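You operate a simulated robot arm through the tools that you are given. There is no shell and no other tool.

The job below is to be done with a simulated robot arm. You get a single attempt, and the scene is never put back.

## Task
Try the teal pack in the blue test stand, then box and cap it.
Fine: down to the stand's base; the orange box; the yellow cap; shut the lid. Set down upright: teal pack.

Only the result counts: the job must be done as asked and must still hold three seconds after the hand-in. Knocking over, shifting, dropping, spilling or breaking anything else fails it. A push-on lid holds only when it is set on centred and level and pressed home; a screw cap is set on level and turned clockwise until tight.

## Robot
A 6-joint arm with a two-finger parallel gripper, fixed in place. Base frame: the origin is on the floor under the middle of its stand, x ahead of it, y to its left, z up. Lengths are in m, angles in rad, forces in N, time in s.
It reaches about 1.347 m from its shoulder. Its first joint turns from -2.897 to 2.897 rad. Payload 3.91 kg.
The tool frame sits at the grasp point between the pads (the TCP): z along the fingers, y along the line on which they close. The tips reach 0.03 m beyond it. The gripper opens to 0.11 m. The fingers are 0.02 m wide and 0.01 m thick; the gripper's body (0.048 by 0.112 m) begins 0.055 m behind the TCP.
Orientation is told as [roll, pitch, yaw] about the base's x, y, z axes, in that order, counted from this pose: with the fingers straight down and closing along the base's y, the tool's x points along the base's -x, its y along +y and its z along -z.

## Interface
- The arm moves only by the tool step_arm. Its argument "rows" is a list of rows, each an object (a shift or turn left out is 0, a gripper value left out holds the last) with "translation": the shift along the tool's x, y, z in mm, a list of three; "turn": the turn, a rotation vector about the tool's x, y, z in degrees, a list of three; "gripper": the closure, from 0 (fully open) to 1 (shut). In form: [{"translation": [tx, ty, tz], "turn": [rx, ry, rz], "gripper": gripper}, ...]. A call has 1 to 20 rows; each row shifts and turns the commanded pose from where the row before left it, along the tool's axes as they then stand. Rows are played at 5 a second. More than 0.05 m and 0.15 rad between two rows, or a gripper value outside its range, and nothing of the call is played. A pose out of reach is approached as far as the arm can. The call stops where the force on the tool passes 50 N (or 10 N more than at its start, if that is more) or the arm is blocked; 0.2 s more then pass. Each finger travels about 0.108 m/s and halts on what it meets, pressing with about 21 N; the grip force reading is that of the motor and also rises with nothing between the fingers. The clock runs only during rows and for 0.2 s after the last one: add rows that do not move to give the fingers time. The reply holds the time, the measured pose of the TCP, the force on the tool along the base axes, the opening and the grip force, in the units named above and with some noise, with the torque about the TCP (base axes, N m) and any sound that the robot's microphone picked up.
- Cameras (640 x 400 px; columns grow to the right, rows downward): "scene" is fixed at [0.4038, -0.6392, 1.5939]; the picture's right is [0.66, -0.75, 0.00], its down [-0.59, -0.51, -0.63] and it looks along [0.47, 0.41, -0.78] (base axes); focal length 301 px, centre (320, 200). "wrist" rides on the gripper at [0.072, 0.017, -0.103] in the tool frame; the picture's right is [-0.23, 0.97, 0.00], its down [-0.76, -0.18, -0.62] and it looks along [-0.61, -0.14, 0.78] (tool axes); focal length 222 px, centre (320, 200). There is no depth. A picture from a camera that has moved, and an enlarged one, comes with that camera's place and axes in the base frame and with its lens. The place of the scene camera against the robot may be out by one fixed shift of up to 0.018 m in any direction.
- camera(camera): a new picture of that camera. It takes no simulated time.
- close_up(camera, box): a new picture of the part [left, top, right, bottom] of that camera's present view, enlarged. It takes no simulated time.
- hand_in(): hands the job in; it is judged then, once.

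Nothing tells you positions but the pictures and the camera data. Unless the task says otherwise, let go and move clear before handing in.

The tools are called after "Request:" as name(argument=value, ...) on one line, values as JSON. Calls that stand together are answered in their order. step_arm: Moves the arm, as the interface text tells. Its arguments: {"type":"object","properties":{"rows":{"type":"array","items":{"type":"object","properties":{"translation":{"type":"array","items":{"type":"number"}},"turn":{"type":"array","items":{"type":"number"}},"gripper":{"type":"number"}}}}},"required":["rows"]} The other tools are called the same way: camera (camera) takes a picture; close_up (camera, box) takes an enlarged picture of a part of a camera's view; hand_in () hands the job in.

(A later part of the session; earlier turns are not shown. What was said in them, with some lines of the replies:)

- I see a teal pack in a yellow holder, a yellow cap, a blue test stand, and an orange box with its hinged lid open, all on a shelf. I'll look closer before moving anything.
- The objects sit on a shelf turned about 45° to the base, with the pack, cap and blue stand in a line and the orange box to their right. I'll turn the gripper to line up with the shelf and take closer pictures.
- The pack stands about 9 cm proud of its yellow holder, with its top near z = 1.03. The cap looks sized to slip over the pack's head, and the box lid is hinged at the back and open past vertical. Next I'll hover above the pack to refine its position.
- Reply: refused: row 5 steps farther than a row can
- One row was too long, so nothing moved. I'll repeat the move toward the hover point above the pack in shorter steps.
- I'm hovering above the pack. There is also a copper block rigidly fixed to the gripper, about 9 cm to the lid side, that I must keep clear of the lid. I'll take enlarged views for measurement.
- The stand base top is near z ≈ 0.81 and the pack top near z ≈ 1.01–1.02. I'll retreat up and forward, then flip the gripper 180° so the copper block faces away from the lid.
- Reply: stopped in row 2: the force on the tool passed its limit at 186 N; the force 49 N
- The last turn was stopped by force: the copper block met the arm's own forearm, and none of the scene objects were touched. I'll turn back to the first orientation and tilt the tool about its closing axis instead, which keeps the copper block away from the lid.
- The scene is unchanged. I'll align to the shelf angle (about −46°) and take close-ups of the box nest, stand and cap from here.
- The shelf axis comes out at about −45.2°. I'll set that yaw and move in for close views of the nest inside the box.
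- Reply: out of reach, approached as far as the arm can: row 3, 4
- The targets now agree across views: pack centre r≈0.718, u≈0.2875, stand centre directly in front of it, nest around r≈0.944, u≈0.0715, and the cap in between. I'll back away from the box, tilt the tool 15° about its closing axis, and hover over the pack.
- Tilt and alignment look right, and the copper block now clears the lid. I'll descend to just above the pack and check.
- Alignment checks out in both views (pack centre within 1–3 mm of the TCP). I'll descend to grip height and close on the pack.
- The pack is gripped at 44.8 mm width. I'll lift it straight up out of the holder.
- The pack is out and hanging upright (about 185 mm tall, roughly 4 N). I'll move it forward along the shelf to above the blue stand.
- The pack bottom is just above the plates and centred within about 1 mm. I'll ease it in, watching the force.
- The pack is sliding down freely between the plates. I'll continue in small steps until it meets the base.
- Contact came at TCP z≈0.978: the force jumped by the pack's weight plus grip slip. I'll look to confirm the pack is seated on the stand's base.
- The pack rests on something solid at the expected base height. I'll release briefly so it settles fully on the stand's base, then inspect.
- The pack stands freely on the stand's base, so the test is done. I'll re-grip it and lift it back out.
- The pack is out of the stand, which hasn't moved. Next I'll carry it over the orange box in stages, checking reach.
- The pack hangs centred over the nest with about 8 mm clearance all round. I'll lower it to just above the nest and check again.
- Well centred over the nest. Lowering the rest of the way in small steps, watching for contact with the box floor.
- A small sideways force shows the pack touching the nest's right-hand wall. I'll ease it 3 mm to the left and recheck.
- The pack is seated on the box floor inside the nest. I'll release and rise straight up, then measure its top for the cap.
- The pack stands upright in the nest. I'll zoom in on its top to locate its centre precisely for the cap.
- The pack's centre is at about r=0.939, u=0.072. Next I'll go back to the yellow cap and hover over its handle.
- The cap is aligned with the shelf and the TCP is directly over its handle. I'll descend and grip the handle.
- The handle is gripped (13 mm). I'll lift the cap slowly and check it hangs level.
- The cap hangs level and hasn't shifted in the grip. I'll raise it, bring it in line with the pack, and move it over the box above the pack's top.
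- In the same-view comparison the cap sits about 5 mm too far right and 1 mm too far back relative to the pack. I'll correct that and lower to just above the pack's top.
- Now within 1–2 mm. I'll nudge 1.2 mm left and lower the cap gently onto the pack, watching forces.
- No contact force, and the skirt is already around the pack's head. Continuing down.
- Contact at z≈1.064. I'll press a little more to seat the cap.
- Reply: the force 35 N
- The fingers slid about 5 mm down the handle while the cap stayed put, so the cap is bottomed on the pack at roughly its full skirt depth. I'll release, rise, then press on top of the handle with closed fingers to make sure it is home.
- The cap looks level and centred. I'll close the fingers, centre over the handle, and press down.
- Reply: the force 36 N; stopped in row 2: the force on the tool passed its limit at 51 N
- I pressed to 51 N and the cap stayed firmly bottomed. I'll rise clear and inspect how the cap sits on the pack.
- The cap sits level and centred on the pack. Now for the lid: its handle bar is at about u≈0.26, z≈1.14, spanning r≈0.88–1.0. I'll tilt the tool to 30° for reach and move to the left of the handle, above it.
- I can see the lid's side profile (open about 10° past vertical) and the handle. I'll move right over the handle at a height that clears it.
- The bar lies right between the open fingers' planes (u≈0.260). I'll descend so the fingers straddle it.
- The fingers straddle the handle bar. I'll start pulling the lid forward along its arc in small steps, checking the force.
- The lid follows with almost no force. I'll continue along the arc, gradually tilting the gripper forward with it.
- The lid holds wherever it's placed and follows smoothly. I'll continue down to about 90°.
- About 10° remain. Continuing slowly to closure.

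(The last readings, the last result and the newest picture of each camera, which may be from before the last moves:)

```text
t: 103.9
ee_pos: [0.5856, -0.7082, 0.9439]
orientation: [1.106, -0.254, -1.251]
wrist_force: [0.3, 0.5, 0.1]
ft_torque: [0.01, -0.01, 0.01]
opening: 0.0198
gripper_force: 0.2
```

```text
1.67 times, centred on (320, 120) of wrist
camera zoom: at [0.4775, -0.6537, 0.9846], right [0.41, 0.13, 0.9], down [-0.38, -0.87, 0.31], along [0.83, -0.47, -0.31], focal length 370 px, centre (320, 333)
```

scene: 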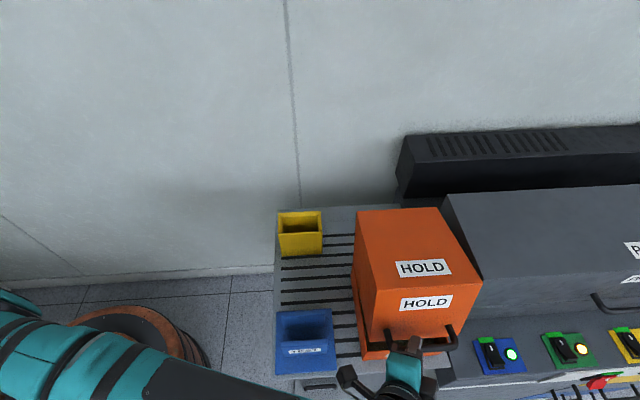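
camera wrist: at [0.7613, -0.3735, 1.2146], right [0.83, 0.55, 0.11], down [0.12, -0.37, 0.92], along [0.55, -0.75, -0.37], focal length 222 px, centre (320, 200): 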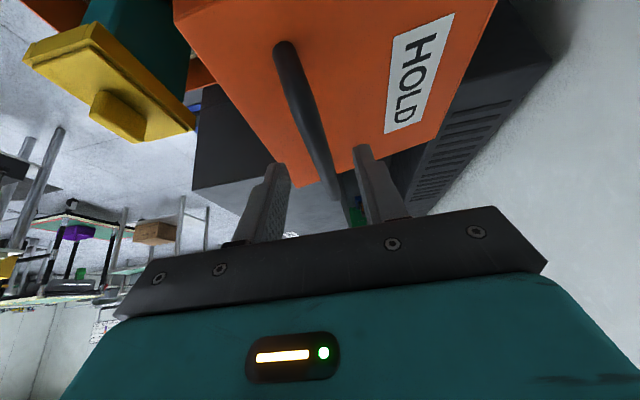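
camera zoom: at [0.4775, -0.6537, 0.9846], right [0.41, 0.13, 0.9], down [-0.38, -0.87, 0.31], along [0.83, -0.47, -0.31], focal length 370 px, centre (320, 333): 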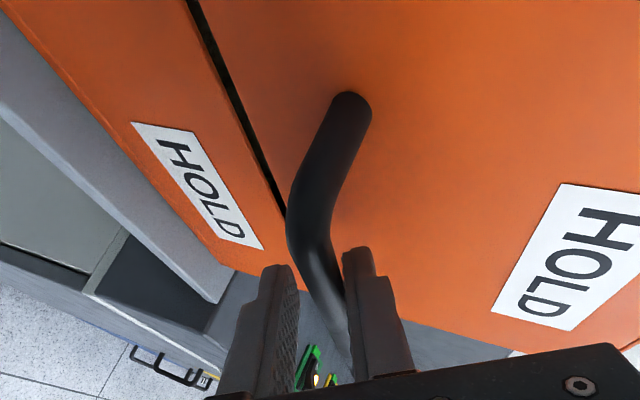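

Request:
step_arm(rows=[{"translation": [0.7, -3.5, 1.2]}, {}])

Request:
step_arm(rows=[{"translation": [0.6, -2.6, 1.0]}, {}])

Request:
close_up(camera="wrist", box=[200, 0, 440, 240])

Request:
close_up(camera="scene", box=[360, 200, 460, 330])

```text
t: 104.5
ee_pos: [0.5866, -0.7081, 0.9413]
orientation: [1.106, -0.254, -1.251]
wrist_force: [0.0, -0.2, 0.4]
ft_torque: [0.01, 0.03, 0.0]
opening: 0.0198
gripper_force: 0.0
```

```text
t: 105.1
ee_pos: [0.586, -0.71, 0.9383]
orientation: [1.105, -0.251, -1.252]
wrist_force: [0.7, 0.3, 2.5]
ft_torque: [0.0, -0.03, 0.02]
opening: 0.0212
gripper_force: 1.4
```

```text
1.67 times, centred on (320, 120) of wrist
camera zoom: at [0.4776, -0.6545, 0.9783], right [0.41, 0.13, 0.9], down [-0.38, -0.87, 0.31], along [0.83, -0.47, -0.31], focal length 370 px, centre (320, 333)
```

zoom: 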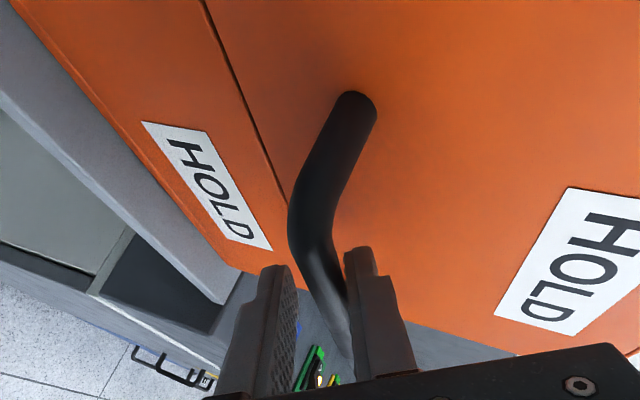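

```text
3.08 times, centred on (410, 265) of scene
camera zoom: at [0.4038, -0.6392, 1.5939], right [0.66, -0.75, 0.0], down [-0.59, -0.51, -0.63], along [0.47, 0.41, -0.78], focal length 926 px, centre (43, 0)
```

zoom: 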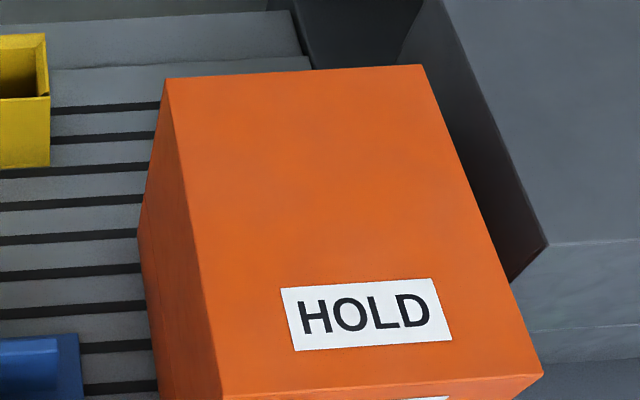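

The lid has met the rim: the force rose slightly and the gap has closed to a thin line. I'll press a touch more through the handle and look closely at the seam.

Request:
step_arm(rows=[{"translation": [0.5, -2.6, 0.9]}, {}])

Request:
step_arm(rows=[{"translation": [0.4, -2.2, 0.7]}, {}])

Request:
close_up(camera="wrist", box=[240, 0, 360, 120])

Request:
close_up(camera="scene", box=[345, 290, 445, 370])

```text
t: 105.7
ee_pos: [0.5845, -0.7085, 0.9358]
orientation: [1.108, -0.253, -1.253]
wrist_force: [4.0, -0.7, 9.7]
ft_torque: [-0.02, -0.27, -0.01]
opening: 0.0246
gripper_force: 4.3
```

```text
t: 106.3
ee_pos: [0.5839, -0.7087, 0.9351]
orientation: [1.108, -0.253, -1.251]
wrist_force: [5.9, 0.8, 16.1]
ft_torque: [-0.03, -0.39, -0.03]
opening: 0.0281
gripper_force: 8.0
```

```text
3.33 times, centred on (300, 60) of wrist
camera zoom: at [0.4763, -0.6545, 0.9744], right [0.41, 0.14, 0.9], down [-0.38, -0.87, 0.31], along [0.83, -0.47, -0.31], focal length 740 px, centre (387, 667)
```

zoom: 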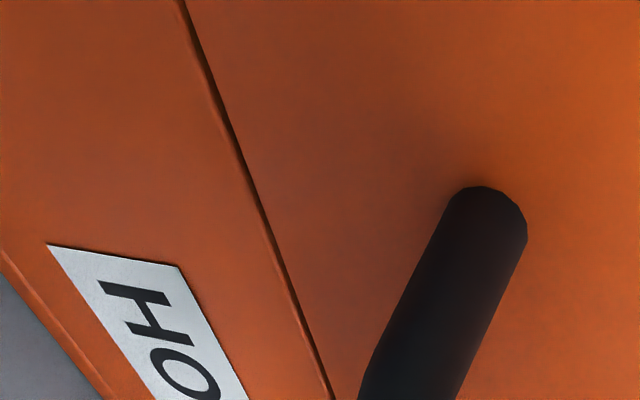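

```text
5.00 times, centred on (395, 330) of scene
camera zoom: at [0.4038, -0.6392, 1.5939], right [0.66, -0.75, 0.0], down [-0.59, -0.51, -0.63], along [0.47, 0.41, -0.78], focal length 1505 px, centre (-55, -450)
```

zoom: 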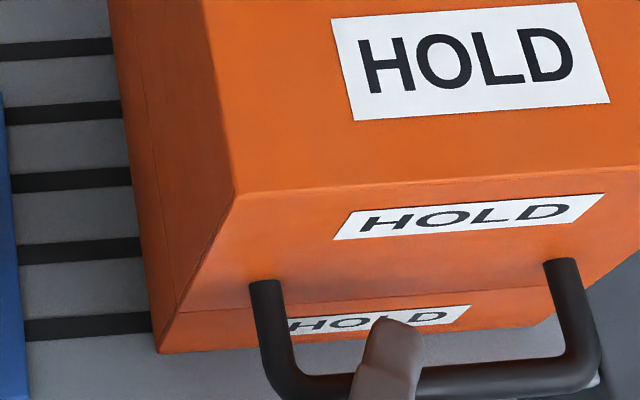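

The lid is shut, with only a hairline seam under 16 N. I'll relax the press, open the fingers slightly, and back straight out from the handle.

Request:
step_arm(rows=[{"translation": [-0.7, 3.8, -1.2]}, {}, {"gripper": 0.65}, {}, {}])

Request:
close_up(camera="wrist", box=[200, 0, 440, 240])

```text
t: 107.5
ee_pos: [0.5847, -0.7096, 0.9367]
orientation: [1.107, -0.252, -1.252]
wrist_force: [0.0, 1.0, -0.9]
ft_torque: [0.02, 0.01, -0.02]
opening: 0.0382
gripper_force: 0.1
```

```text
1.67 times, centred on (320, 120) of wrist
camera zoom: at [0.4771, -0.6548, 0.9773], right [0.41, 0.13, 0.9], down [-0.38, -0.87, 0.31], along [0.83, -0.47, -0.31], focal length 370 px, centre (320, 333)
```

zoom: 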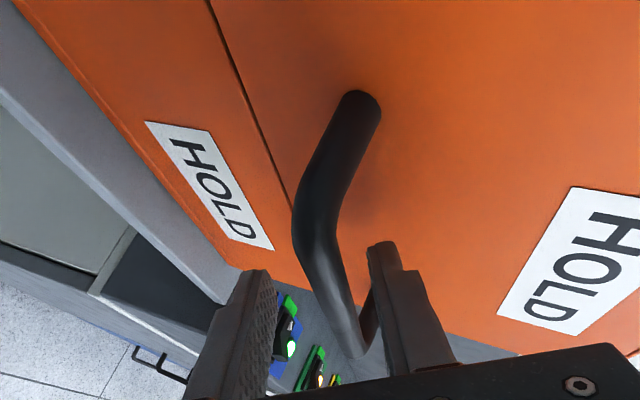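

Request:
step_arm(rows=[{"translation": [0, 0, -12]}, {"translation": [0, 0, -25]}, {"translation": [0, 0, -30]}, {"translation": [0, 0, -30]}, {}])

Request:
camera(camera="scene")

Request:
close_up(camera="scene", box=[330, 190, 490, 390])

Request:
camera(camera="wrist")

```text
t: 108.7
ee_pos: [0.4971, -0.7266, 0.9806]
orientation: [1.104, -0.254, -1.251]
wrist_force: [0.2, 0.5, 0.8]
ft_torque: [0.01, -0.01, 0.02]
opening: 0.0388
gripper_force: 0.1
```

```text
taken
```

scene: 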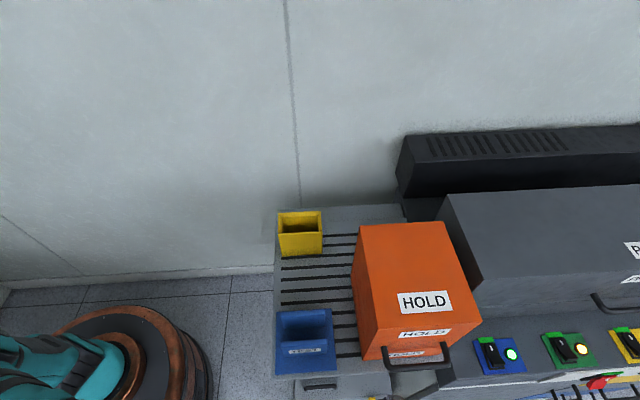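

```text
2.00 times, centred on (410, 290) of scene
camera zoom: at [0.4038, -0.6392, 1.5939], right [0.66, -0.75, 0.0], down [-0.59, -0.51, -0.63], along [0.47, 0.41, -0.78], focal length 602 px, centre (140, 20)
```

zoom: 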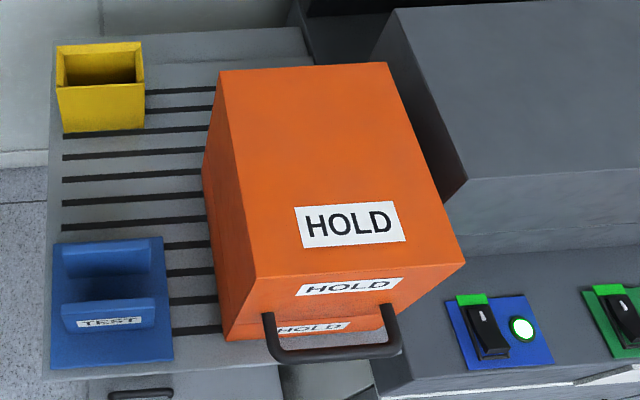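

```text
taken
camera wrist: at [0.3894, -0.6709, 1.0204], right [0.41, 0.13, 0.9], down [-0.38, -0.87, 0.31], along [0.83, -0.47, -0.31], focal length 222 px, centre (320, 200)
```

wrist: 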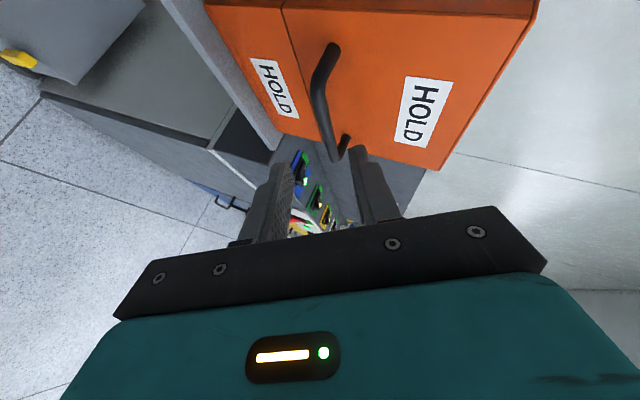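

The lid is down and the gripper is free of the handle. I'll check the lid seam and that nothing else has moved.

Request:
close_up(camera="scene", box=[340, 240, 420, 370])

Request:
close_up(camera="wrist", box=[200, 0, 400, 125])

Request:
close_up(camera="scene", box=[260, 255, 460, 380])

```text
3.08 times, centred on (380, 305) of scene
camera zoom: at [0.4038, -0.6392, 1.5939], right [0.66, -0.75, 0.0], down [-0.59, -0.51, -0.63], along [0.47, 0.41, -0.78], focal length 926 px, centre (135, -123)
```

zoom: 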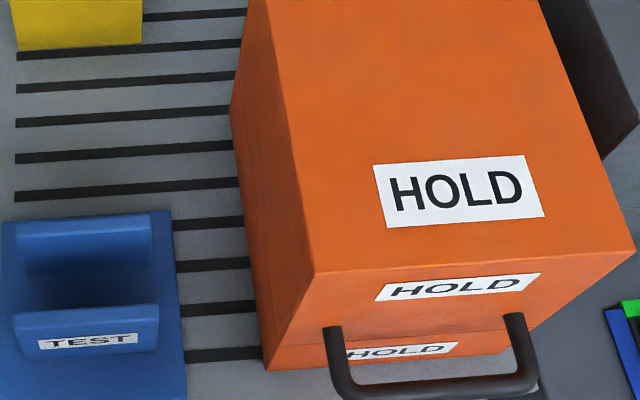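

```text
3.20 times, centred on (300, 62) of wrist
camera zoom: at [0.3894, -0.6709, 1.0204], right [0.41, 0.13, 0.9], down [-0.38, -0.87, 0.31], along [0.83, -0.47, -0.31], focal length 711 px, centre (384, 640)
```

zoom: 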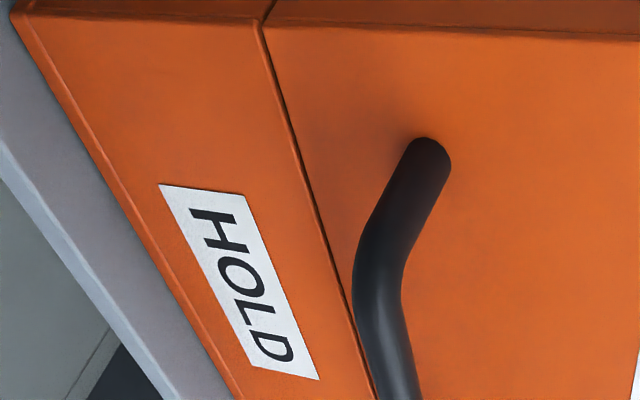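

```text
3.20 times, centred on (360, 318) of scene
camera zoom: at [0.4038, -0.6392, 1.5939], right [0.66, -0.75, 0.0], down [-0.59, -0.51, -0.63], along [0.47, 0.41, -0.78], focal length 963 px, centre (192, -176)
```

zoom: 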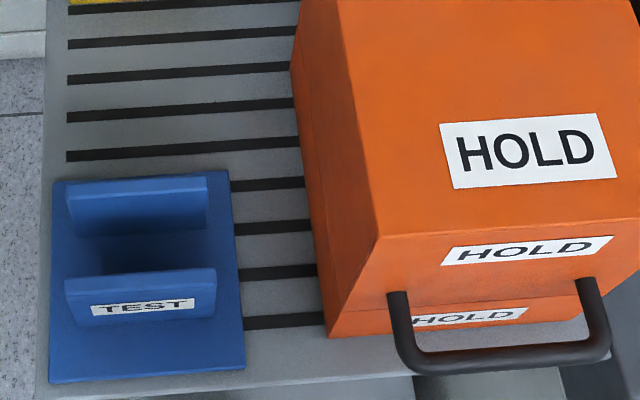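

Everything else is where it started, and the lid seam is uniformly closed. I'll back the arm further away before handing in.

Request:
step_arm(rows=[{"translation": [0, 0, -30]}, {"translation": [0, 0, -30]}, {"translation": [0, 0, -30]}, {}, {}, {}, {}])

Request:
camera(camera="scene")

Request:
camera(camera="wrist")

```text
t: 110.3
ee_pos: [0.4197, -0.7423, 1.0172]
orientation: [1.107, -0.252, -1.252]
wrist_force: [-0.1, 1.0, -0.1]
ft_torque: [0.0, 0.01, 0.03]
opening: 0.0387
gripper_force: 0.0
```

```text
taken
```

scene: 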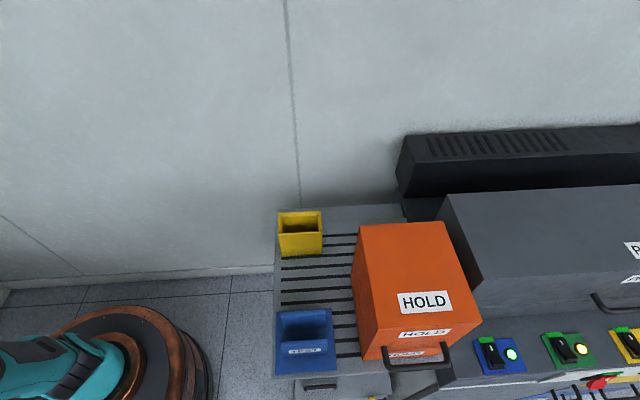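

```text
taken
camera wrist: at [0.3124, -0.6881, 1.0578], right [0.41, 0.13, 0.9], down [-0.38, -0.87, 0.31], along [0.83, -0.47, -0.31], focal length 222 px, centre (320, 200)
```

wrist: 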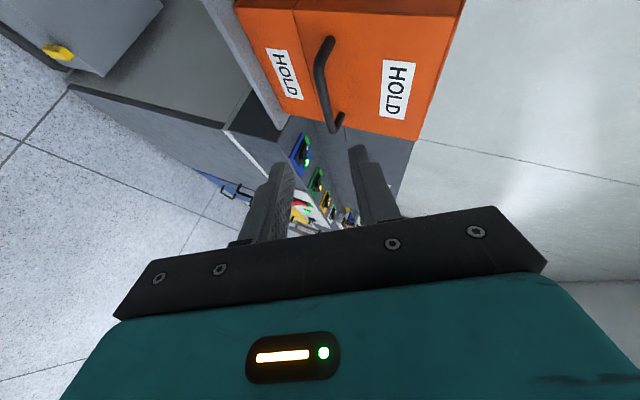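

The pack was lowered to the stand's base, then placed upright in the orange box, capped, and the lid is shut. The arm is clear and the holder and stand are undisturbed, so I'm handing in.

Request:
hand_in()

```text
The job is handed in.
```

I tested the teal pack in the blue stand, boxed and capped it, shut the lid, and handed the job in. No verdict has come back.

- **Test stand:** I lowered the pack between the plates until it met the base, released it so it stood freely, then picked it up again.
- **Orange box:** The pack stands upright in the nest on the box floor.
- **Yellow cap:** The cap sits level and centred on the pack. I pressed it on with up to 51 N and it went no further. The microphone picked up no click, so I'm judging that it's home from how it bottomed out.
- **Lid:** I pulled the lid over by its handle and pressed it shut at about 16 N. Only a hairline seam shows.
- **Everything else:** The holder, stand and box look unmoved in the final pictures. The gripper let go and backed clear before the hand-in.

Early on, while I was turning the gripper, the copper block on it hit the robot's own forearm and the arm stopped at 186 N. Nothing in the scene was touched.
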